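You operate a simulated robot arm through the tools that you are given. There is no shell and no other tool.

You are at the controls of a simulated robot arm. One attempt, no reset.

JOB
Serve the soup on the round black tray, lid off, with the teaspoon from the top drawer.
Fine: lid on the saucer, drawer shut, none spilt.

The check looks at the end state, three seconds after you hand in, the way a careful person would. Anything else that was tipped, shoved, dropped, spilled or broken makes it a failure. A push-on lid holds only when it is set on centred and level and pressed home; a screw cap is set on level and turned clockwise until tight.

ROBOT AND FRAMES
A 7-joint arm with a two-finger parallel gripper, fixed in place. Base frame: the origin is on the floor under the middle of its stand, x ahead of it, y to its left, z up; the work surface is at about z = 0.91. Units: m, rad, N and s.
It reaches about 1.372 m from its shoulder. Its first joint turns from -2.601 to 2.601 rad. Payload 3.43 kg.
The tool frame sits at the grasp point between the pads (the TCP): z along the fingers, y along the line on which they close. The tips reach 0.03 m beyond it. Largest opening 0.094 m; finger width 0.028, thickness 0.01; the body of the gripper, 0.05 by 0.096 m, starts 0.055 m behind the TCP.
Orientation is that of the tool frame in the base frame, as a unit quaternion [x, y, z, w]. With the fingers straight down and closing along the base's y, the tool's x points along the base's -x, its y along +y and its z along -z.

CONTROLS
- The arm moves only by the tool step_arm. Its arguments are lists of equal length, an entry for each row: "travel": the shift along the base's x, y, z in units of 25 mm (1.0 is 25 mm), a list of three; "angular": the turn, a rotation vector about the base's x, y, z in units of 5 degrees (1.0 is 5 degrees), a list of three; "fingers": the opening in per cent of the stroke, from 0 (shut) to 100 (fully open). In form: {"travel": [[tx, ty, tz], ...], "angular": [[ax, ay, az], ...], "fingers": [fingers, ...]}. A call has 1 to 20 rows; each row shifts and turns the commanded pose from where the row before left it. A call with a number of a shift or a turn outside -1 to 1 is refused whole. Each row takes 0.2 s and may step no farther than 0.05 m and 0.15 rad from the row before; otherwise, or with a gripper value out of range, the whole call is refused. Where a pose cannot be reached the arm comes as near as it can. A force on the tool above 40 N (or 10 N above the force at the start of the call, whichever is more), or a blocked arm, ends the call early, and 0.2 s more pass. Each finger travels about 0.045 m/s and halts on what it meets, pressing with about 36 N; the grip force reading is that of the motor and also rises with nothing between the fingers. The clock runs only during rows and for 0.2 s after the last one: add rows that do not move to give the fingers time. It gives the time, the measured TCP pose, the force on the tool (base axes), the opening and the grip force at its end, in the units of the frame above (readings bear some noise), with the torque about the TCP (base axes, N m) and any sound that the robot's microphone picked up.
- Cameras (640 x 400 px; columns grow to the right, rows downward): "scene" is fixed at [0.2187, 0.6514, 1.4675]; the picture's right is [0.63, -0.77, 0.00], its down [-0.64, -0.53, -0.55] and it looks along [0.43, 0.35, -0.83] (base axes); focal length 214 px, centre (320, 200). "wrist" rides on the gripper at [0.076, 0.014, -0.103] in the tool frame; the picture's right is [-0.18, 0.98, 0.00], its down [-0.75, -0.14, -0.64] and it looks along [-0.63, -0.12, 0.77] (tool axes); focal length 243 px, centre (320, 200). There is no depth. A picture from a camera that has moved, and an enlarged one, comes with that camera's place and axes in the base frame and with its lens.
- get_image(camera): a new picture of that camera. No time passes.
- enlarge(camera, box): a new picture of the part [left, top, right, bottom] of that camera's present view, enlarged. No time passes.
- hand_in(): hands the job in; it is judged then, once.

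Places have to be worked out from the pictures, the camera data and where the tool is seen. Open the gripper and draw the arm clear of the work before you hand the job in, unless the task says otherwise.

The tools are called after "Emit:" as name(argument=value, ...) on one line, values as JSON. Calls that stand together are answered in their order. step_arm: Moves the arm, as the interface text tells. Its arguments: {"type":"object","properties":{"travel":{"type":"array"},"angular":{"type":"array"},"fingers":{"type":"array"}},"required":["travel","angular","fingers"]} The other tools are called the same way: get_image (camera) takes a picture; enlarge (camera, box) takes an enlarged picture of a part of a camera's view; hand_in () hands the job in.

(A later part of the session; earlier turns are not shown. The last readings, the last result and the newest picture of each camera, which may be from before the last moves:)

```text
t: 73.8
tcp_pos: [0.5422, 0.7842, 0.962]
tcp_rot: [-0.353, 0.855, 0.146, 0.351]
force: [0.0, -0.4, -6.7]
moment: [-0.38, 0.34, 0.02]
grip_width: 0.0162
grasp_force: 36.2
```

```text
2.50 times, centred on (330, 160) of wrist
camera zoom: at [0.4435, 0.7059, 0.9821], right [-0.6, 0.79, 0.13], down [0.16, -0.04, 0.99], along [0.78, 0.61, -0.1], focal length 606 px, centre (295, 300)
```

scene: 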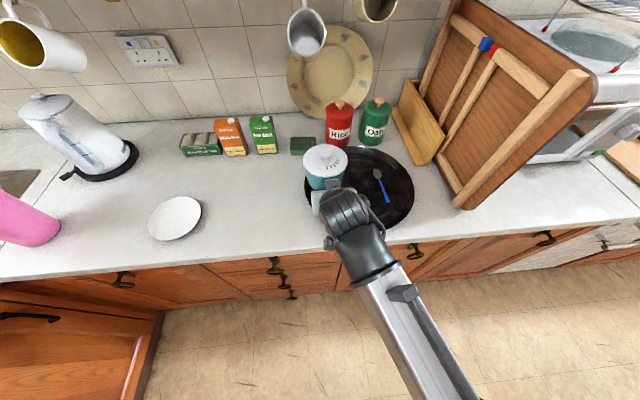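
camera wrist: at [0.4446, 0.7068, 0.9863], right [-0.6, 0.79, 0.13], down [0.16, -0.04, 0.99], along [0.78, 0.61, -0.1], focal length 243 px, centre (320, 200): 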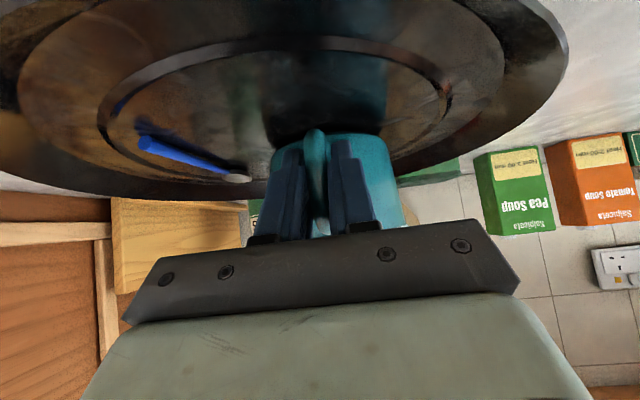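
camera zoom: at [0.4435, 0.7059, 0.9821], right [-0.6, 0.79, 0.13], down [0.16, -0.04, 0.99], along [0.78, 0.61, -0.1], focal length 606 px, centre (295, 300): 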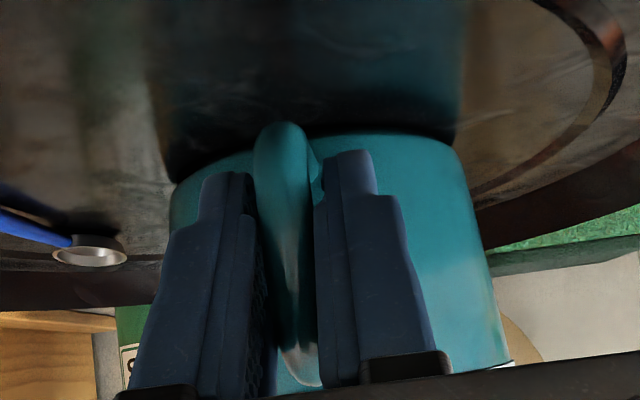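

Emit:
step_arm(travel=[[0, 0, -0.05], [0, 0, -0.05], [0, 0, 0]], angular=[[0, 0, 0], [0, 0, 0], [0, 0, 0]], fingers=[0, 0, 0])

Emit:
enlarge(camera="wrist", box=[220, 80, 440, 240])

```text
t: 74.5
tcp_pos: [0.5425, 0.7842, 0.9613]
tcp_rot: [-0.353, 0.854, 0.146, 0.352]
force: [-3.5, -3.5, 7.2]
moment: [0.79, -0.76, 0.05]
grip_width: 0.016
grasp_force: 36.5
```

```text
2.50 times, centred on (330, 160) of wrist
camera zoom: at [0.4443, 0.7059, 0.9804], right [-0.6, 0.79, 0.13], down [0.16, -0.04, 0.99], along [0.78, 0.61, -0.1], focal length 606 px, centre (295, 300)
```

zoom: 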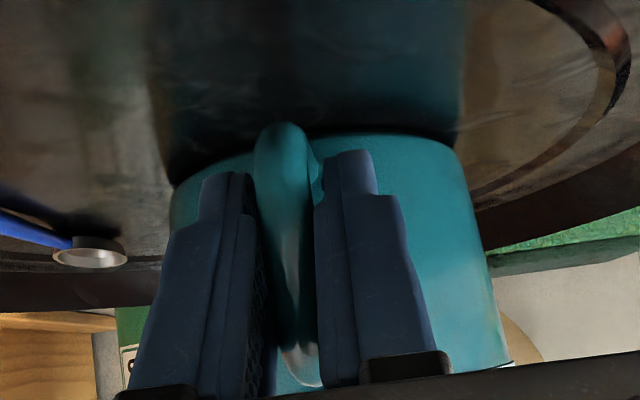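

The mug has touched down flat (load reversed to +7 N). I ease off half a millimetre and open the fingers gradually.

Emit:
step_arm(travel=[[0, 0, 0.02], [0, 0, 0], [0, 0, 0], [0, 0, 0], [0, 0, 0], [0, 0, 0]], angular=[[0, 0, 0], [0, 0, 0], [0, 0, 0], [0, 0, 0], [0, 0, 0], [0, 0, 0]], fingers=[0, 20, 28, 40, 55, 55])

Emit:
get_image(camera="wrist")

Emit:
enlarge(camera="scene", box=[285, 120, 445, 240])

```text
t: 76.0
tcp_pos: [0.5431, 0.7854, 0.961]
tcp_rot: [-0.353, 0.855, 0.146, 0.351]
force: [-0.1, -0.4, 0.0]
moment: [-0.01, 0.04, 0.01]
grip_width: 0.0516
grasp_force: 0.1
```

```text
taken
camera wrist: at [0.4447, 0.7066, 0.9802], right [-0.6, 0.79, 0.13], down [0.16, -0.04, 0.99], along [0.78, 0.61, -0.1], focal length 243 px, centre (320, 200)
```

wrist: 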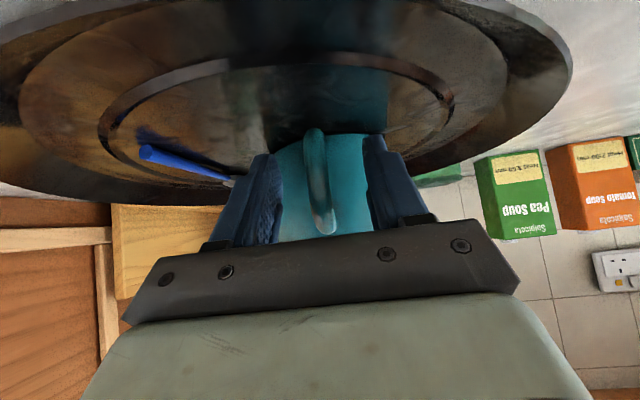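

```text
3.33 times, centred on (365, 180) of scene
camera zoom: at [0.2187, 0.6514, 1.4675], right [0.63, -0.77, 0.0], down [-0.64, -0.53, -0.55], along [0.43, 0.35, -0.83], focal length 715 px, centre (170, 267)
```

zoom: 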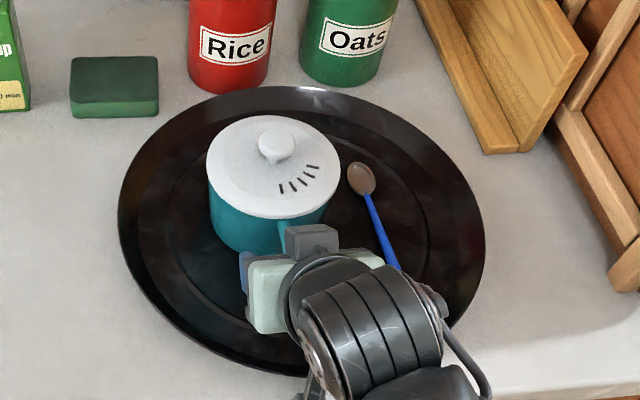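

The mug stands on the tray with the spoon untouched beside it. I back off along the fingers, rise, bring the fingers vertical and move above the lid knob.

Emit:
step_arm(travel=[[-0.3, -0.3, 0.42], [-0.5, -0.5, 0.7], [-0.5, -0.5, 0.7], [-0.5, -0.5, 0.7], [-0.5, -0.5, 0.7], [-0.2, -0.2, 0.3], [0, 0, 0.8], [0, 0, 0.8], [0, 0, 0.8], [0.8, 0.8, 0.5], [1, 1, 0], [1, 1, 0], [1, 1, 0], [1, 1, 0], [0.2, 0.2, 0], [0.1, 0.1, 0]], angular=[[0, 0, 0], [0, 0, 0], [0, 0, 0], [0, 0, 0], [0, 0, 0], [0, 0, 0], [-0.707, 0.707, 0], [-0.707, 0.707, 0], [-0.707, 0.707, 0], [-0.707, 0.707, 0], [-0.707, 0.707, 0], [-0.707, 0.707, 0], [-0.707, 0.707, 0], [-0.707, 0.707, 0], [-0.707, 0.707, 0], [0, 0, 0]], fingers=[55, 55, 55, 55, 55, 55, 55, 55, 55, 55, 55, 55, 55, 55, 55, 55])

Emit:
get_image(camera="wrist")

Emit:
get_image(camera="scene")

```text
t: 79.3
tcp_pos: [0.6091, 0.85, 1.1225]
tcp_rot: [-0.382, 0.924, -0.001, -0.002]
force: [-0.4, -0.2, -0.1]
moment: [0.07, -0.02, 0.01]
grip_width: 0.0521
grasp_force: 0.0
```

```text
taken
camera wrist: at [0.5464, 0.8068, 1.2253], right [-0.56, 0.83, 0.0], down [0.64, 0.43, 0.64], along [0.53, 0.36, -0.77], focal length 243 px, centre (320, 200)
```

wrist: 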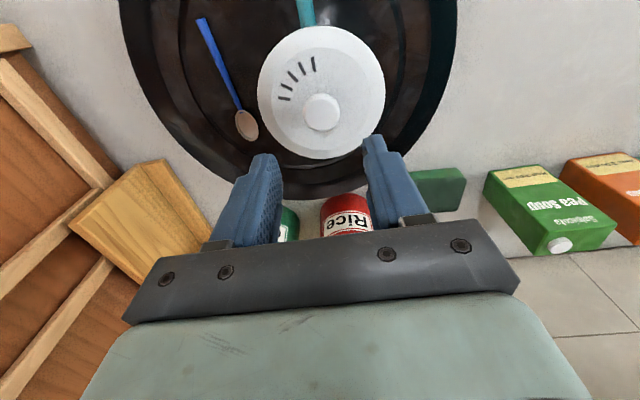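

```text
taken
```

scene: 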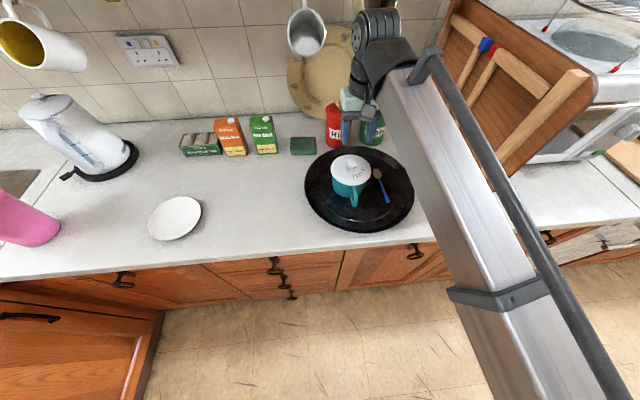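

The knob computes to ~[0.608, 0.850] – right under the TCP. I zoom to confirm before descending.

Emit:
enlarge(camera="wrist", box=[250, 20, 400, 170])

Emit:
enlarge(camera="scene", box=[310, 140, 410, 220])

```text
2.67 times, centred on (325, 95) of wrist
camera zoom: at [0.5464, 0.8068, 1.2253], right [-0.56, 0.83, 0.0], down [0.64, 0.43, 0.64], along [0.53, 0.36, -0.77], focal length 647 px, centre (307, 480)
```

zoom: 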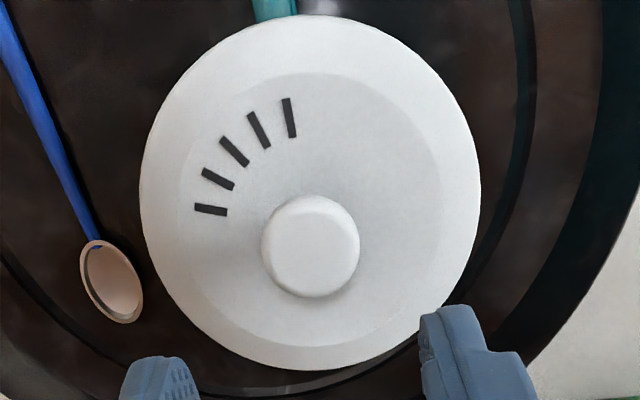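

```text
5.00 times, centred on (360, 180) of scene
camera zoom: at [0.2187, 0.6514, 1.4675], right [0.63, -0.77, 0.0], down [-0.64, -0.53, -0.55], along [0.43, 0.35, -0.83], focal length 1072 px, centre (120, 300)
```

zoom: 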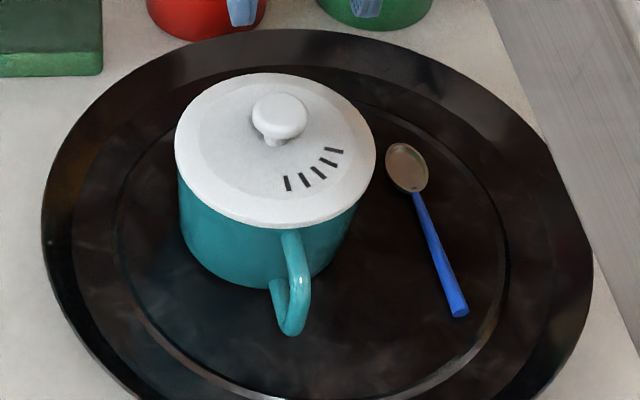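

Knob head is ~3.2 cm wide at z≈1.018, centred under the fingers. I descend so the tips stop just above the lid plate, around the knob.

Emit:
step_arm(travel=[[0, 0, -0.8], [0, 0, -0.8], [0, 0, -0.8], [0, 0, -0.6], [0, 0, -0.3], [0, 0, -0.2], [0, 0, 0]], angular=[[0, 0, 0], [0, 0, 0], [0, 0, 0], [0, 0, 0], [0, 0, 0], [0, 0, 0], [0, 0, 0]], fingers=[65, 65, 65, 65, 65, 65, 65])

Emit:
get_image(camera="wrist")

Emit:
enlarge(camera="scene", box=[310, 120, 410, 200])

```text
t: 81.0
tcp_pos: [0.6076, 0.8486, 1.0349]
tcp_rot: [-0.382, 0.924, 0.0, -0.002]
force: [-0.6, 0.2, 0.2]
moment: [0.02, -0.01, 0.02]
grip_width: 0.0611
grasp_force: 0.1
```

```text
taken
camera wrist: at [0.545, 0.8066, 1.1379], right [-0.56, 0.83, 0.0], down [0.64, 0.43, 0.64], along [0.53, 0.36, -0.77], focal length 243 px, centre (320, 200)
```

wrist: 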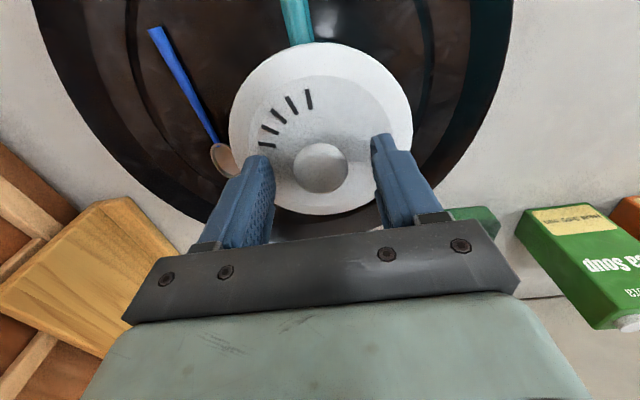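

```text
5.00 times, centred on (360, 160) of scene
camera zoom: at [0.2187, 0.6514, 1.4675], right [0.63, -0.77, 0.0], down [-0.64, -0.53, -0.55], along [0.43, 0.35, -0.83], focal length 1072 px, centre (120, 400)
```

zoom: 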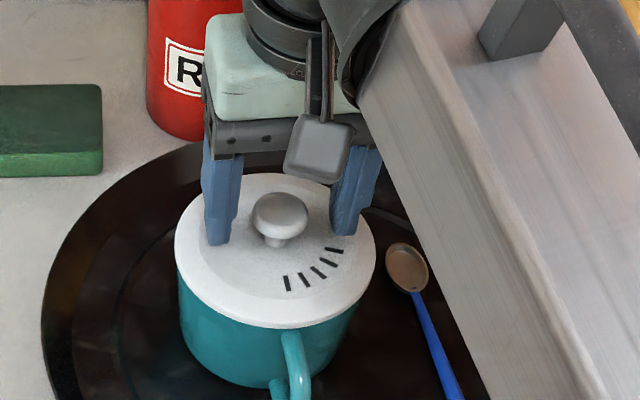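

The knob is centred between the fingers and there's no contact with the lid plate. I close on the knob.

Emit:
step_arm(travel=[[0, 0, 0], [0, 0, 0], [0, 0, 0], [0, 0, 0], [0, 0, 0], [0, 0, 0]], angular=[[0, 0, 0], [0, 0, 0], [0, 0, 0], [0, 0, 0], [0, 0, 0], [0, 0, 0]], fingers=[45, 35, 25, 10, 0, 0])

Emit:
get_image(camera="wrist")

Emit:
enlarge(camera="scene", box=[310, 120, 410, 200])

```text
t: 82.3
tcp_pos: [0.6082, 0.8489, 1.0347]
tcp_rot: [-0.382, 0.924, 0.0, -0.002]
force: [0.3, 0.5, 0.5]
moment: [0.0, 0.01, -0.03]
grip_width: 0.0303
grasp_force: 35.9
heard: snap
```

```text
taken
camera wrist: at [0.545, 0.8066, 1.1379], right [-0.56, 0.83, 0.0], down [0.64, 0.43, 0.64], along [0.53, 0.36, -0.77], focal length 243 px, centre (320, 200)
```

wrist: 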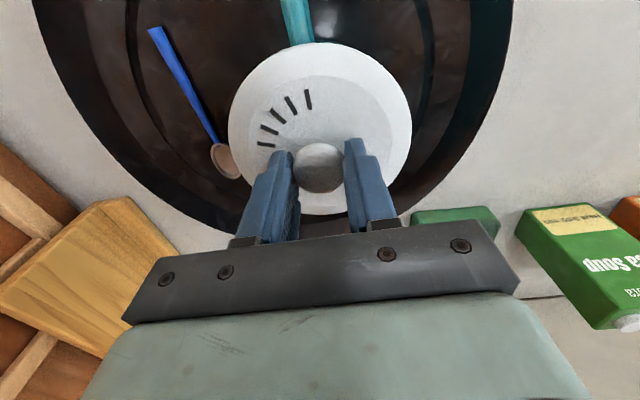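

```text
5.00 times, centred on (360, 160) of scene
camera zoom: at [0.2187, 0.6514, 1.4675], right [0.63, -0.77, 0.0], down [-0.64, -0.53, -0.55], along [0.43, 0.35, -0.83], focal length 1072 px, centre (120, 400)
```

zoom: 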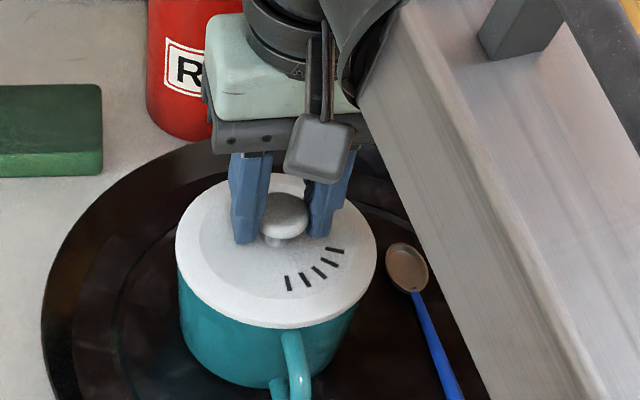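

I heard a snap – probably the push-on lid letting go as the knob was squeezed; nothing visible has moved. I lift very slowly and watch whether only the lid comes up.

Emit:
step_arm(travel=[[0, 0, 0.06], [0, 0, 0.06], [0, 0, 0.06], [0, 0, 0]], angular=[[0, 0, 0], [0, 0, 0], [0, 0, 0], [0, 0, 0]], fingers=[0, 0, 0, 0])

Emit:
enlarge(camera="scene", box=[310, 120, 410, 200])

Emit:
get_image(camera="wrist")

```text
t: 83.3
tcp_pos: [0.6095, 0.8496, 1.0385]
tcp_rot: [-0.382, 0.924, -0.001, -0.001]
force: [0.4, -0.3, -1.1]
moment: [0.03, -0.03, 0.02]
grip_width: 0.0306
grasp_force: 36.1
```

```text
5.00 times, centred on (360, 160) of scene
camera zoom: at [0.2187, 0.6514, 1.4675], right [0.63, -0.77, 0.0], down [-0.64, -0.53, -0.55], along [0.43, 0.35, -0.83], focal length 1072 px, centre (120, 400)
```

zoom: 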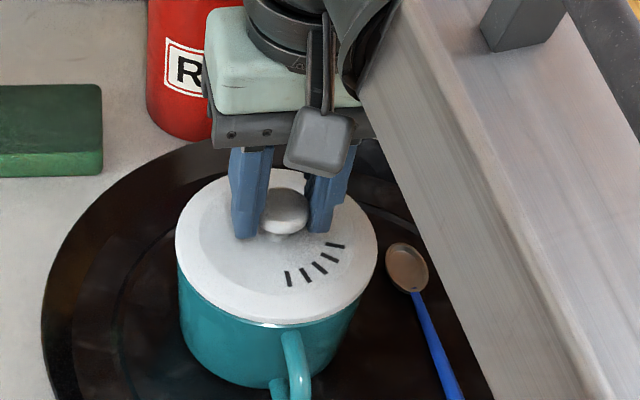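

```text
taken
camera wrist: at [0.5454, 0.8071, 1.1412], right [-0.56, 0.83, 0.0], down [0.64, 0.43, 0.64], along [0.53, 0.36, -0.77], focal length 243 px, centre (320, 200)
```

wrist: 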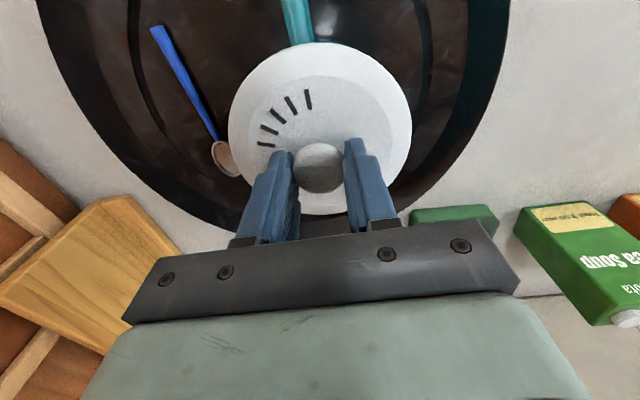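

Only ~1 N of load – the lid has come free on its own and the mug stays put. I keep lifting straight up until it's well clear.

Emit:
step_arm(travel=[[0, 0, 0.1], [0, 0, 0.15], [0, 0, 0.25], [0, 0, 0.35], [0, 0, 0.5], [0, 0, 0.6], [0, 0, 0.6], [0, 0, 0.4], [0, 0, 0]], angular=[[0, 0, 0], [0, 0, 0], [0, 0, 0], [0, 0, 0], [0, 0, 0], [0, 0, 0], [0, 0, 0], [0, 0, 0], [0, 0, 0]], fingers=[0, 0, 0, 0, 0, 0, 0, 0, 0])

Emit:
enlarge(camera="scene", box=[310, 100, 430, 220])

Emit:
get_image(camera="wrist")

```text
t: 85.3
tcp_pos: [0.609, 0.8496, 1.1131]
tcp_rot: [-0.381, 0.924, -0.001, -0.002]
force: [0.9, 0.0, -0.9]
moment: [-0.01, 0.02, -0.02]
grip_width: 0.0306
grasp_force: 35.9
```

```text
3.33 times, centred on (370, 160) of scene
camera zoom: at [0.2187, 0.6514, 1.4675], right [0.63, -0.77, 0.0], down [-0.64, -0.53, -0.55], along [0.43, 0.35, -0.83], focal length 715 px, centre (153, 333)
```

zoom: 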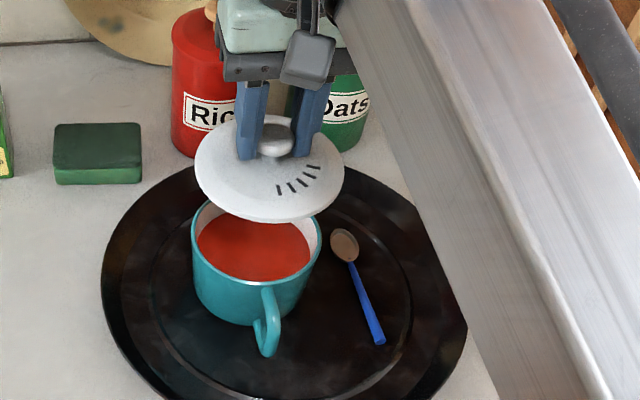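

```text
taken
camera wrist: at [0.545, 0.8064, 1.2153], right [-0.56, 0.83, 0.0], down [0.64, 0.43, 0.64], along [0.53, 0.36, -0.77], focal length 243 px, centre (320, 200)
```

wrist: 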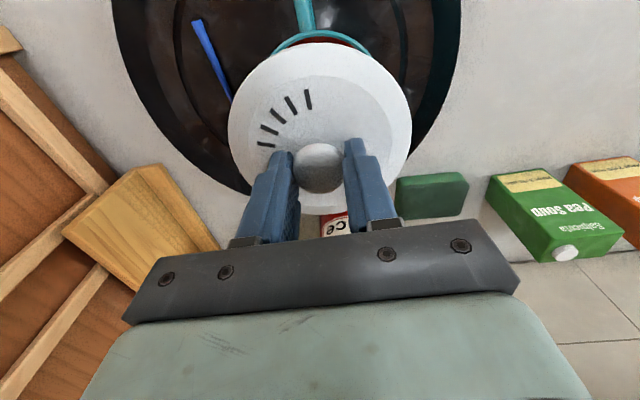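

Lid is off cleanly, showing tomato soup still level in the mug. The saucer fits a circle centred at ~[0.185, 1.172], radius ~0.073; I carry the lid there at this height.

Emit:
step_arm(travel=[[-0.2, 0.152, 0], [-0.4, 0.304, 0], [-0.6, 0.456, 0], [-0.9, 0.683, 0], [-0.9, 0.683, 0], [-0.9, 0.683, 0], [-0.9, 0.683, 0], [-0.9, 0.683, 0], [-0.9, 0.683, 0], [-0.9, 0.683, 0], [-0.9, 0.683, 0], [-0.9, 0.683, 0], [-0.9, 0.683, 0], [-0.9, 0.683, 0], [-0.9, 0.683, 0], [-0.9, 0.683, 0], [-0.9, 0.683, 0], [-0.6, 0.456, 0], [-0.3, 0.228, 0]], angular=[[0, 0, 0], [0, 0, 0], [0, 0, 0], [0, 0, 0], [0, 0, 0], [0, 0, 0], [0, 0, 0], [0, 0, 0], [0, 0, 0], [0, 0, 0], [0, 0, 0], [0, 0, 0], [0, 0, 0], [0, 0, 0], [0, 0, 0], [0, 0, 0], [0, 0, 0], [0, 0, 0], [0, 0, 0]], fingers=[0, 0, 0, 0, 0, 0, 0, 0, 0, 0, 0, 0, 0, 0, 0, 0, 0, 0, 0])

Emit:
get_image(camera="scene")

Emit:
get_image(camera="wrist")

```text
t: 89.3
tcp_pos: [0.2397, 1.1149, 1.1085]
tcp_rot: [-0.382, 0.924, 0.0, 0.0]
force: [-0.1, 0.8, -0.3]
moment: [-0.03, 0.03, -0.01]
grip_width: 0.0304
grasp_force: 36.0
out of reach, approached as far as the arm can: row 18, 19
```

```text
taken
```

scene: 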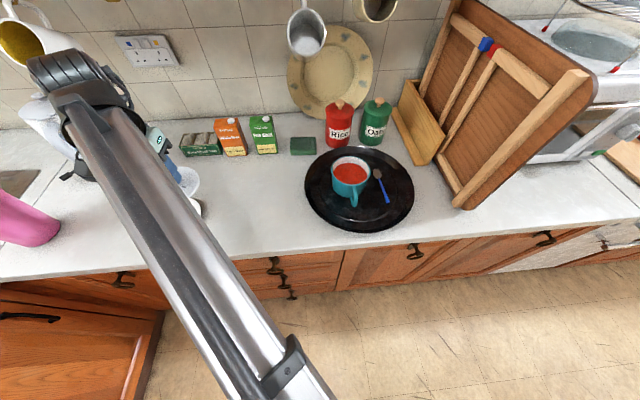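

```text
taken
camera wrist: at [0.1766, 1.0719, 1.211], right [-0.56, 0.83, 0.0], down [0.64, 0.43, 0.64], along [0.53, 0.36, -0.77], focal length 243 px, centre (320, 200)
```

wrist: 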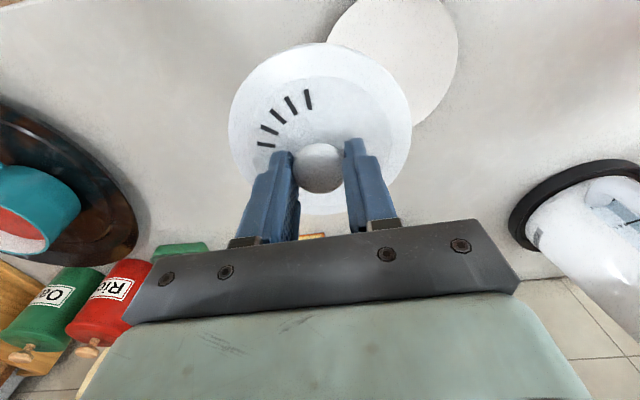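

The arm hit its reach limit ~5 cm short of the saucer with the fingers vertical this high. Going lower should extend the horizontal reach, so I lower and continue toward the saucer slowly, staying ~4 cm above it.

Emit:
step_arm(travel=[[0, 0, -0.7], [0, 0, -0.7], [0, 0, -0.7], [0, 0, -0.7], [-0.4, 0.2, -0.3], [-0.5, 0.3, 0], [-0.5, 0.4, 0], [0, 0, 0]], angular=[[0, 0, 0], [0, 0, 0], [0, 0, 0], [0, 0, 0], [0, 0, 0], [0, 0, 0], [0, 0, 0], [0, 0, 0]], fingers=[0, 0, 0, 0, 0, 0, 0, 0])

Emit:
get_image(camera="wrist")

Emit:
get_image(camera="scene")

```text
t: 91.2
tcp_pos: [0.2045, 1.1381, 1.0306]
tcp_rot: [-0.382, 0.924, 0.001, -0.001]
force: [0.9, -0.5, -0.6]
moment: [-0.03, 0.02, -0.01]
grip_width: 0.0304
grasp_force: 36.5
```

```text
taken
camera wrist: at [0.141, 1.0956, 1.1342], right [-0.56, 0.83, 0.0], down [0.64, 0.43, 0.64], along [0.53, 0.36, -0.77], focal length 243 px, centre (320, 200)
```

wrist: 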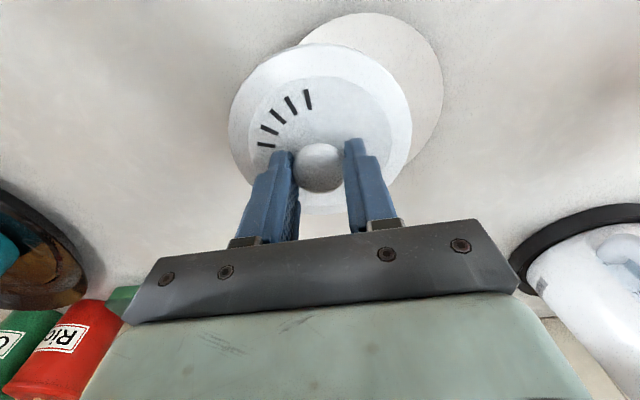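

```text
taken
```

scene: 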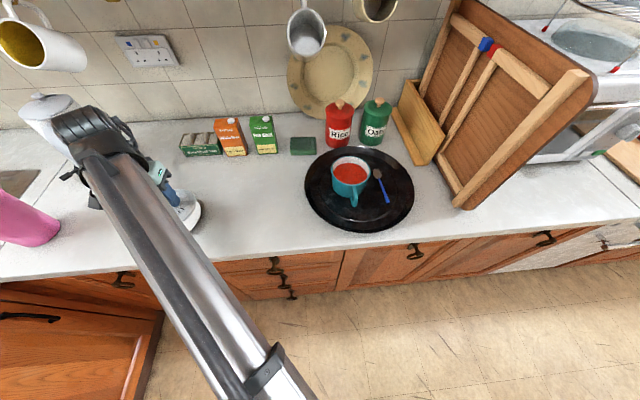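

Lower down the arm reaches further with the fingers still vertical. Wrist and scene views put the saucer centre at ~[0.19, 1.171]; I move the last 3.5 cm toward it while lowering a bit more.

Emit:
step_arm(travel=[[0, 0.1, -0.4], [-0.1, 0.25, -0.4], [-0.15, 0.3, -0.2], [-0.15, 0.35, 0], [-0.15, 0.35, 0], [0, 0, 0]], angular=[[0, 0, 0], [0, 0, 0], [0, 0, 0], [0, 0, 0], [0, 0, 0], [0, 0, 0]], fingers=[0, 0, 0, 0, 0, 0])

Emit:
get_image(camera="wrist")

Emit:
enlarge(camera="scene", box=[100, 150, 240, 250])

```text
t: 92.5
tcp_pos: [0.1858, 1.1468, 1.0027]
tcp_rot: [-0.381, 0.924, 0.0, -0.002]
force: [-0.6, -0.2, -0.6]
moment: [-0.02, -0.02, 0.01]
grip_width: 0.0302
grasp_force: 35.3
out of reach, approached as far as the arm can: row 2, 3, 4, 5
```

```text
taken
camera wrist: at [0.1232, 1.1033, 1.1055], right [-0.56, 0.83, 0.0], down [0.64, 0.43, 0.64], along [0.53, 0.36, -0.77], focal length 243 px, centre (320, 200)
```

wrist: 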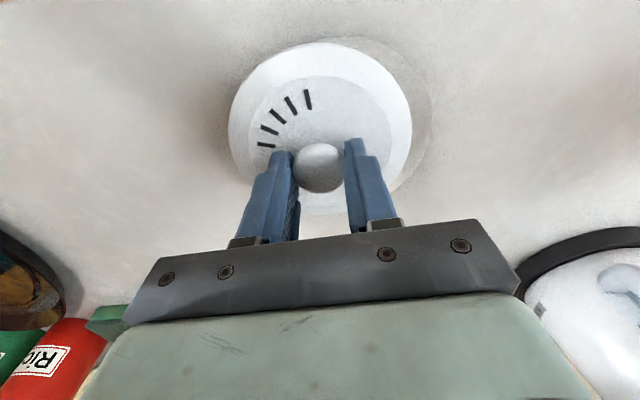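

```text
4.00 times, centred on (170, 200) of scene
camera zoom: at [0.2187, 0.6514, 1.4675], right [0.63, -0.77, 0.0], down [-0.64, -0.53, -0.55], along [0.43, 0.35, -0.83], focal length 858 px, centre (920, 200)
```

zoom: 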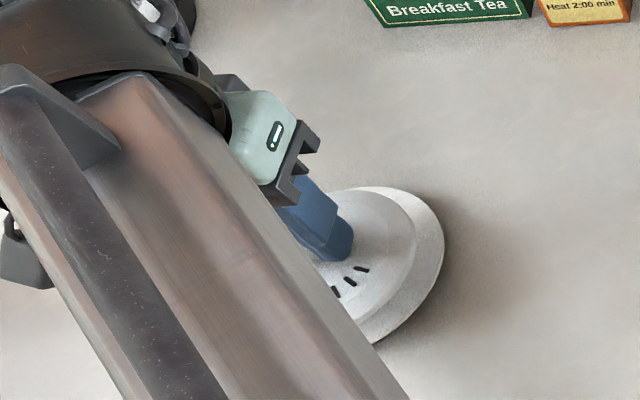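

With the fingers vertical I'm 2.5 cm short of the saucer's centre. I'll yaw the gripper 36° so its closing axis is square to the reach direction, then tilt the fingers a few degrees outward to gain reach (the knob can pivot about that axis on set-down).

Emit:
step_arm(travel=[[0, 0, 0], [0, 0, 0], [0, 0, 0], [0, 0, 0], [0, 0, 0], [0, 0, 0], [0, 0, 0], [0, 0, 0], [0, 0, 0]], angular=[[0, 0, 1], [0, 0, 1], [0, 0, 1], [0, 0, 1], [0, 0, 1], [0, 0, 1], [0, 0, 1], [0, 0, 0.2], [0, 0, 0]], fingers=[0, 0, 0, 0, 0, 0, 0, 0, 0])

Emit:
get_image(camera="wrist")

Emit:
get_image(camera="scene")

```text
t: 94.5
tcp_pos: [0.1861, 1.1461, 1.0012]
tcp_rot: [-0.648, 0.762, 0.0, -0.001]
force: [0.4, -0.5, -0.2]
moment: [0.0, 0.0, -0.01]
grip_width: 0.0303
grasp_force: 36.3
```

```text
taken
camera wrist: at [0.1609, 1.0742, 1.1043], right [-0.94, 0.34, 0.0], down [0.26, 0.72, 0.64], along [0.22, 0.6, -0.77], focal length 243 px, centre (320, 200)
```

wrist: 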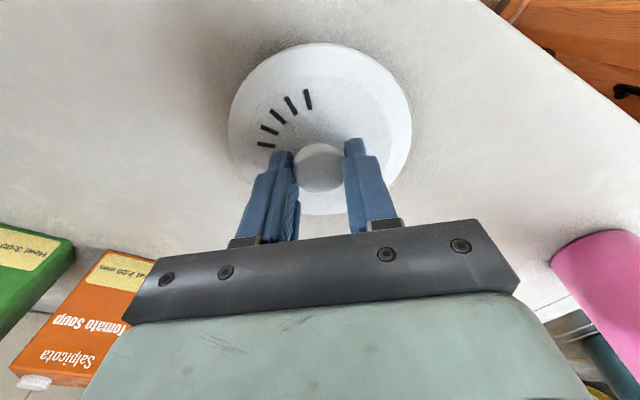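

```text
taken
```

scene: 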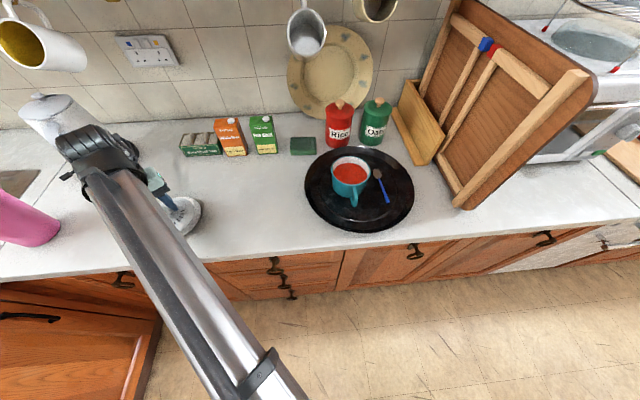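

Yawed, lid still level. I tilt the fingers ~5° outward and step out toward the saucer centre.

Emit:
step_arm(travel=[[0, 0, 0], [0, 0, 0], [0.05, 0.3, 0], [0.05, 0.35, 0], [0.05, 0.35, 0], [0, 0, 0]], angular=[[0.5, -0.08, 0], [0.487, -0.078, 0], [0, 0, 0], [0, 0, 0], [0, 0, 0], [0, 0, 0]], fingers=[0, 0, 0, 0, 0, 0])

Emit:
get_image(camera="wrist")

Emit:
enlarge(camera="scene", box=[100, 150, 240, 250])

```text
t: 96.0
tcp_pos: [0.1896, 1.1646, 0.9991]
tcp_rot: [-0.648, 0.761, 0.028, 0.033]
force: [0.1, 0.4, -0.1]
moment: [-0.01, 0.01, 0.01]
grip_width: 0.0303
grasp_force: 36.2
out of reach, approached as far as the arm can: row 5
```

```text
taken
camera wrist: at [0.1624, 1.0833, 1.0951], right [-0.94, 0.34, 0.02], down [0.25, 0.67, 0.7], along [0.23, 0.67, -0.71], focal length 243 px, centre (320, 200)
```

wrist: 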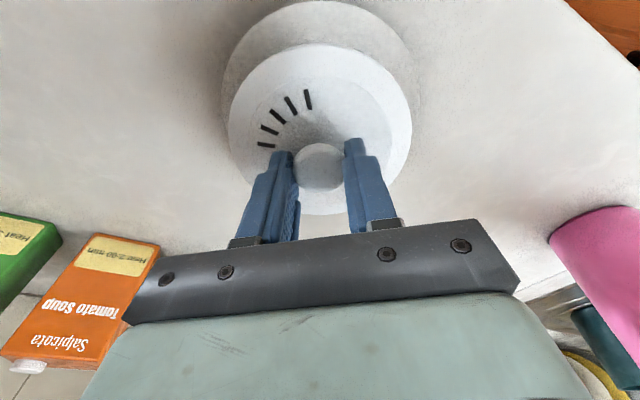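

```text
4.00 times, centred on (170, 200) of scene
camera zoom: at [0.2187, 0.6514, 1.4675], right [0.63, -0.77, 0.0], down [-0.64, -0.53, -0.55], along [0.43, 0.35, -0.83], focal length 858 px, centre (920, 200)
```

zoom: 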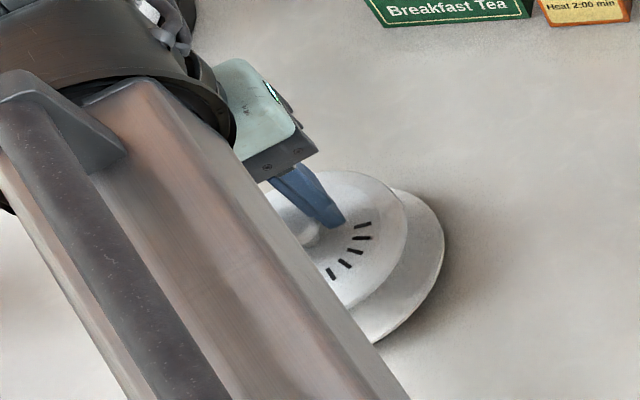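

The saucer refits to centre [0.190, 1.168], and the lid's centre is now right above it (tilt 5°). I lower in small steps watching for contact.

Emit:
step_arm(travel=[[0, 0, -0.15], [0, 0, -0.15], [0, 0, -0.1], [0, 0, 0]], angular=[[0, 0, 0], [0, 0, 0], [0, 0, 0], [0, 0, 0]], fingers=[0, 0, 0, 0])

Emit:
get_image(camera="wrist")

Emit:
enlarge(camera="scene", box=[100, 150, 240, 250])

```text
t: 97.0
tcp_pos: [0.1888, 1.1649, 0.9895]
tcp_rot: [-0.648, 0.761, 0.026, 0.032]
force: [-0.1, -0.2, -0.4]
moment: [-0.02, 0.0, 0.02]
grip_width: 0.0303
grasp_force: 35.9
```

```text
taken
camera wrist: at [0.1619, 1.0836, 1.086], right [-0.94, 0.34, 0.02], down [0.25, 0.67, 0.7], along [0.23, 0.67, -0.71], focal length 243 px, centre (320, 200)
```

wrist: 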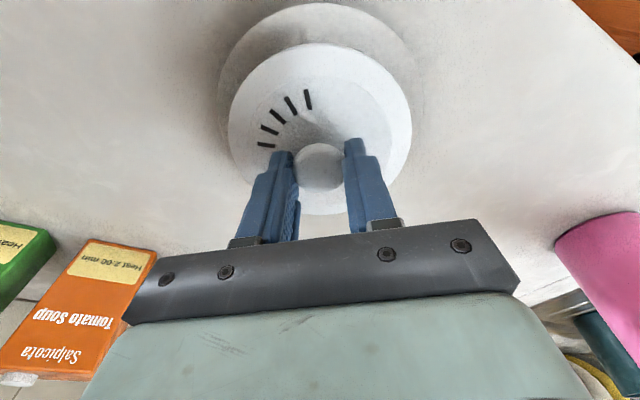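

```text
4.00 times, centred on (170, 200) of scene
camera zoom: at [0.2187, 0.6514, 1.4675], right [0.63, -0.77, 0.0], down [-0.64, -0.53, -0.55], along [0.43, 0.35, -0.83], focal length 858 px, centre (920, 200)
```

zoom: 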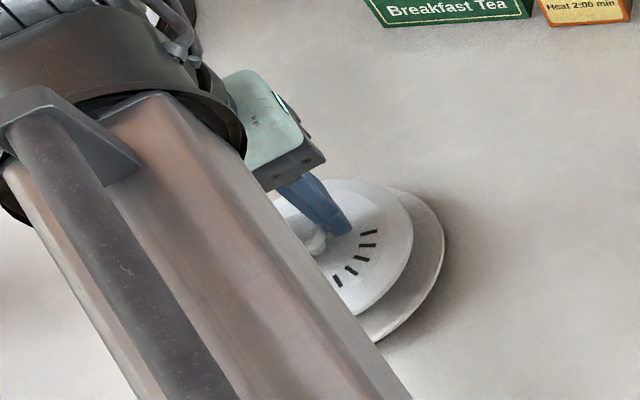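

No contact yet at 0.9895. I go on down a little and try reducing the tilt by 2° now that lower height gives more reach.

Emit:
step_arm(travel=[[0, 0, -0.12], [0, 0, -0.08], [0, 0.03, 0], [0, 0.03, 0], [0, 0, 0]], angular=[[0, 0, 0], [0, 0, 0], [-0.2, 0.032, 0], [-0.2, 0.032, 0], [0, 0, 0]], fingers=[0, 0, 0, 0, 0])

Emit:
get_image(camera="wrist")

Emit:
enlarge(camera="scene", box=[130, 170, 220, 240])

```text
t: 98.2
tcp_pos: [0.1879, 1.1585, 0.985]
tcp_rot: [-0.649, 0.76, 0.017, 0.019]
force: [-0.1, -0.8, -0.2]
moment: [0.0, -0.01, 0.01]
grip_width: 0.0306
grasp_force: 35.6
out of reach, approached as far as the arm can: row 4
```

```text
taken
camera wrist: at [0.1618, 1.0821, 1.0839], right [-0.94, 0.34, 0.01], down [0.25, 0.69, 0.68], along [0.22, 0.64, -0.73], focal length 243 px, centre (320, 200)
```

wrist: 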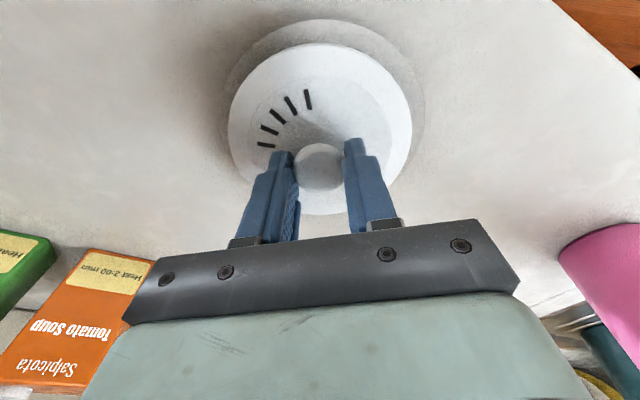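

```text
5.71 times, centred on (175, 205) of scene
camera zoom: at [0.2187, 0.6514, 1.4675], right [0.63, -0.77, 0.0], down [-0.64, -0.53, -0.55], along [0.43, 0.35, -0.83], focal length 1226 px, centre (1149, 171)
```

zoom: 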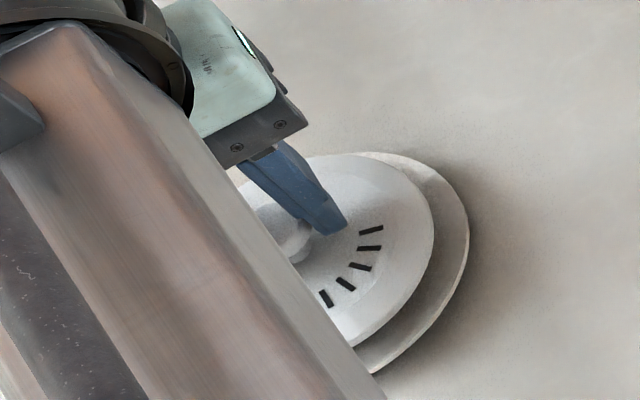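

Tilt is now under 3° with the lid ~7 mm from the saucer's centre, still fully inside its rim. I continue lowering in small steps until contact.

Emit:
step_arm(travel=[[0, 0, -0.1], [0, 0.02, -0.1], [0, 0.02, -0.1], [0, 0, 0]], angular=[[0, 0, 0], [0, 0, 0], [0, 0, 0], [0, 0, 0]], fingers=[0, 0, 0, 0])

Emit:
enlarge(camera="wrist", box=[200, 0, 440, 220])

Emit:
enlarge(camera="scene", box=[130, 170, 220, 240])

```text
t: 99.2
tcp_pos: [0.1867, 1.1608, 0.9765]
tcp_rot: [-0.649, 0.761, 0.016, 0.019]
force: [0.1, 0.0, 0.3]
moment: [0.0, -0.01, 0.01]
grip_width: 0.0305
grasp_force: 36.0
```

```text
1.82 times, centred on (320, 110) of wrist
camera zoom: at [0.1617, 1.0833, 1.0754], right [-0.94, 0.34, 0.01], down [0.25, 0.69, 0.68], along [0.22, 0.64, -0.74], focal length 441 px, centre (320, 364)
```

zoom: 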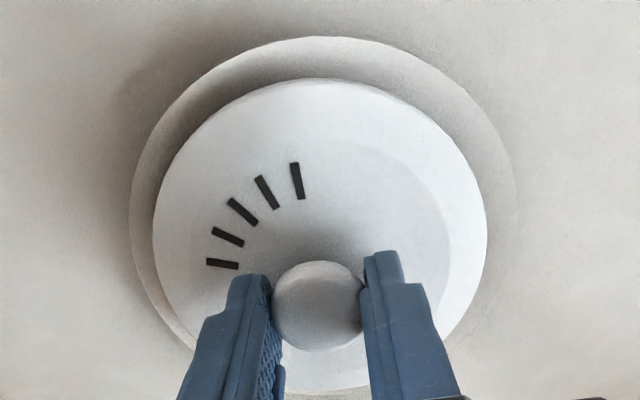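

```text
5.71 times, centred on (175, 205) of scene
camera zoom: at [0.2187, 0.6514, 1.4675], right [0.63, -0.77, 0.0], down [-0.64, -0.53, -0.55], along [0.43, 0.35, -0.83], focal length 1226 px, centre (1149, 171)
```

zoom: 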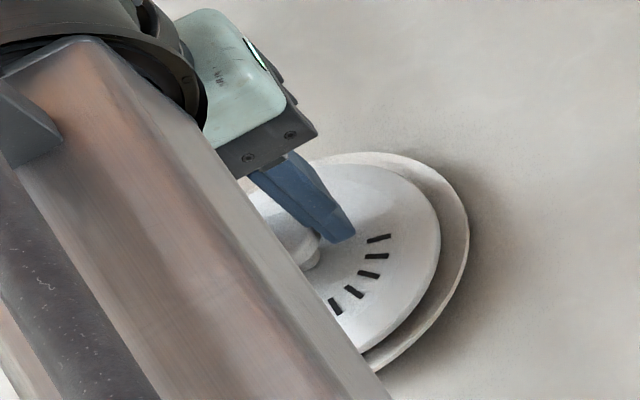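

Lid looks well centred over the saucer from the wrist view, no contact yet. I keep lowering.

Emit:
step_arm(travel=[[0, 0, -0.1], [0, 0.02, -0.1], [0, 0, 0]], angular=[[0, 0, 0], [0, 0, 0], [0, 0, 0]], fingers=[0, 0, 0])

Emit:
enlarge(camera="wrist", box=[200, 0, 440, 220])

Emit:
enlarge(camera="scene", box=[130, 170, 220, 240])

```text
t: 100.0
tcp_pos: [0.1871, 1.1607, 0.972]
tcp_rot: [-0.649, 0.76, 0.016, 0.019]
force: [0.0, 0.6, 0.2]
moment: [-0.04, 0.0, 0.01]
grip_width: 0.0304
grasp_force: 36.2
```

```text
1.82 times, centred on (320, 110) of wrist
camera zoom: at [0.1617, 1.0839, 1.0708], right [-0.94, 0.34, 0.01], down [0.25, 0.69, 0.68], along [0.22, 0.64, -0.74], focal length 441 px, centre (320, 364)
```

zoom: 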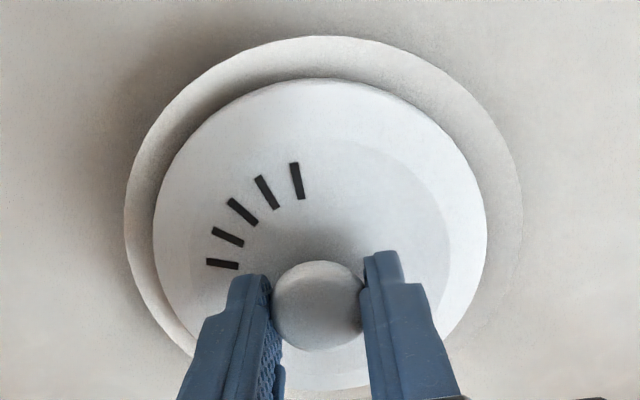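

```text
5.71 times, centred on (175, 205) of scene
camera zoom: at [0.2187, 0.6514, 1.4675], right [0.63, -0.77, 0.0], down [-0.64, -0.53, -0.55], along [0.43, 0.35, -0.83], focal length 1226 px, centre (1149, 171)
```

zoom: 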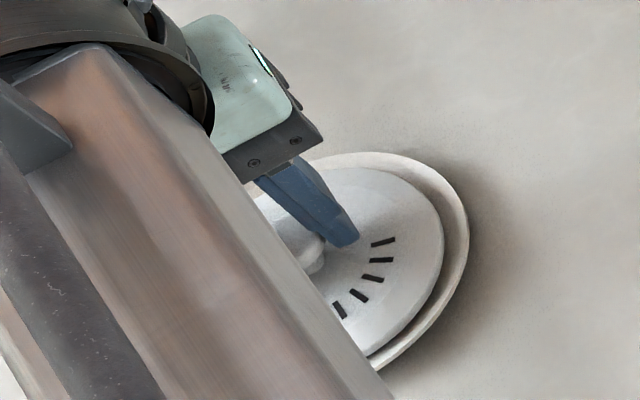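

Emit:
step_arm(travel=[[0, 0, -0.1], [0, 0, -0.1], [0, 0, 0]], angular=[[0, 0, 0], [0, 0, 0], [0, 0, 0]], fingers=[0, 0, 0])

Emit:
enlarge(camera="wrist", box=[200, 0, 440, 220])

Emit:
enlarge(camera="scene", box=[130, 170, 220, 240])

```text
t: 100.8
tcp_pos: [0.1877, 1.1617, 0.9692]
tcp_rot: [-0.648, 0.761, 0.017, 0.02]
force: [2.7, 7.8, 28.3]
moment: [-0.73, 0.16, 0.02]
grip_width: 0.0301
grasp_force: 35.9
```

```text
1.82 times, centred on (320, 110) of wrist
camera zoom: at [0.1615, 1.0846, 1.0679], right [-0.94, 0.34, 0.01], down [0.25, 0.69, 0.68], along [0.22, 0.64, -0.73], focal length 441 px, centre (320, 364)
```

zoom: 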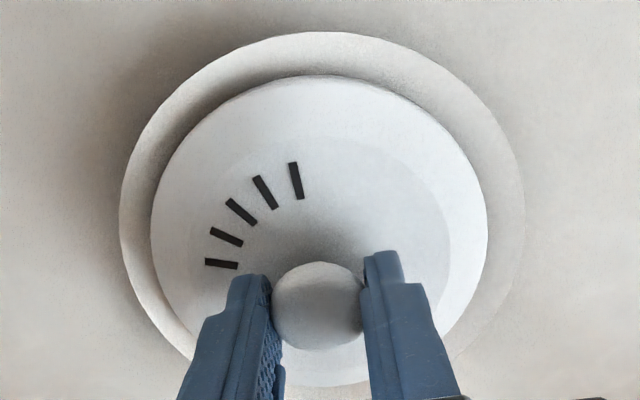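

```text
5.71 times, centred on (175, 205) of scene
camera zoom: at [0.2187, 0.6514, 1.4675], right [0.63, -0.77, 0.0], down [-0.64, -0.53, -0.55], along [0.43, 0.35, -0.83], focal length 1226 px, centre (1149, 171)
```

zoom: 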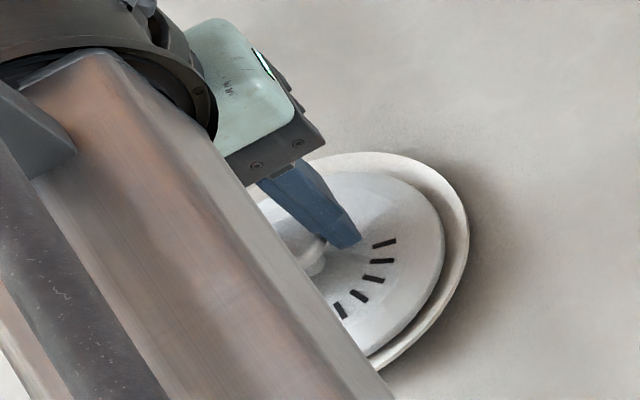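

The near edge of the lid is in contact with the saucer (28 N – too firm). I ease up ~1.5 mm and check the load before letting go.

Emit:
step_arm(travel=[[0, 0, 0.06], [0, 0, 0]], angular=[[0, 0, 0], [0, 0, 0]], fingers=[0, 0])

Emit:
enlarge(camera="scene", box=[130, 170, 220, 240])

```text
t: 101.3
tcp_pos: [0.1872, 1.1615, 0.969]
tcp_rot: [-0.649, 0.761, 0.016, 0.019]
force: [-0.1, 10.7, 19.2]
moment: [-0.18, 0.07, -0.05]
grip_width: 0.0304
grasp_force: 36.7
```

```text
5.71 times, centred on (175, 205) of scene
camera zoom: at [0.2187, 0.6514, 1.4675], right [0.63, -0.77, 0.0], down [-0.64, -0.53, -0.55], along [0.43, 0.35, -0.83], focal length 1226 px, centre (1149, 171)
```

zoom: 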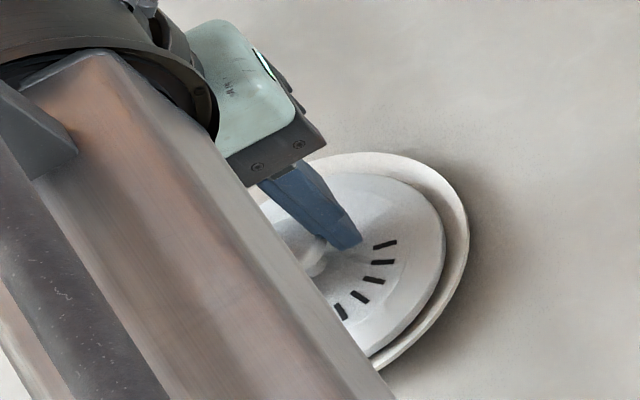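

Moment has dropped, so the lid seems to have pivoted toward level. I ease off another millimetre.

Emit:
step_arm(travel=[[0, 0, 0.04], [0, 0, 0]], angular=[[0, 0, 0], [0, 0, 0]], fingers=[0, 0])

Emit:
enlarge(camera="wrist", box=[200, 0, 440, 220])

```text
t: 102.0
tcp_pos: [0.188, 1.1602, 0.9697]
tcp_rot: [-0.649, 0.761, 0.015, 0.018]
force: [-2.0, 5.1, 9.2]
moment: [-0.04, 0.06, -0.09]
grip_width: 0.0304
grasp_force: 35.8
```

```text
1.82 times, centred on (320, 110) of wrist
camera zoom: at [0.1618, 1.0833, 1.0679], right [-0.94, 0.34, 0.01], down [0.25, 0.69, 0.68], along [0.22, 0.64, -0.74], focal length 441 px, centre (320, 364)
```

zoom: 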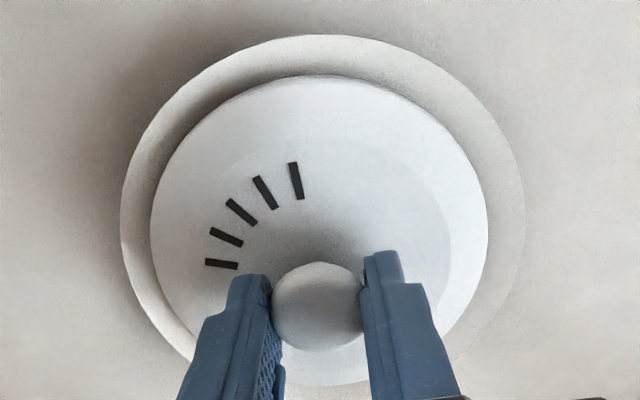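

Load nearly off. One more slight ease, then I open the fingers gradually.

Emit:
step_arm(travel=[[0, -0.02, 0.03], [0, 0, 0], [0, 0, 0], [0, 0, 0], [0, 0, 0], [0, 0, 0]], angular=[[0, 0, 0], [0, 0, 0], [0, 0, 0], [0, 0, 0], [0, 0, 0], [0, 0, 0]], fingers=[0, 33, 38, 48, 58, 58])

Emit:
get_image(camera="wrist")

Emit:
enlarge(camera="scene", box=[130, 170, 220, 240])

```text
t: 103.3
tcp_pos: [0.1885, 1.1604, 0.9706]
tcp_rot: [-0.648, 0.761, 0.015, 0.018]
force: [0.2, 0.1, 0.6]
moment: [-0.03, 0.01, 0.01]
grip_width: 0.0546
grasp_force: 0.0
```

```text
taken
camera wrist: at [0.1621, 1.0837, 1.0693], right [-0.94, 0.34, 0.01], down [0.25, 0.69, 0.68], along [0.22, 0.64, -0.74], focal length 243 px, centre (320, 200)
```

wrist: 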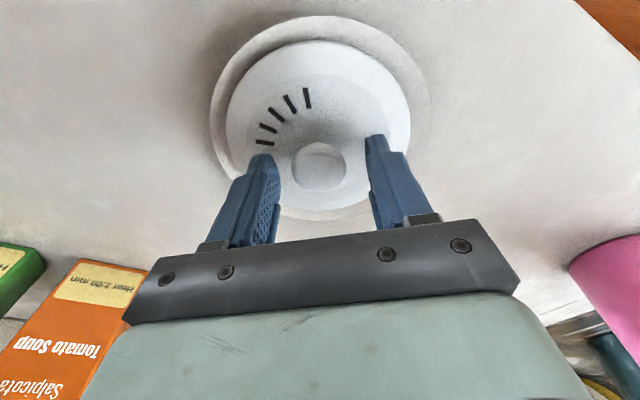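

```text
5.71 times, centred on (175, 205) of scene
camera zoom: at [0.2187, 0.6514, 1.4675], right [0.63, -0.77, 0.0], down [-0.64, -0.53, -0.55], along [0.43, 0.35, -0.83], focal length 1226 px, centre (1149, 171)
```

zoom: 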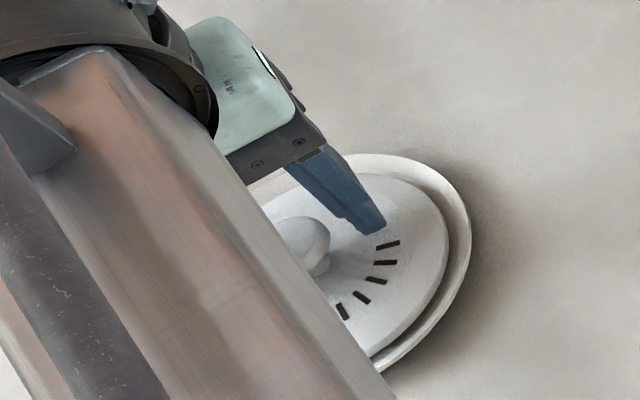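

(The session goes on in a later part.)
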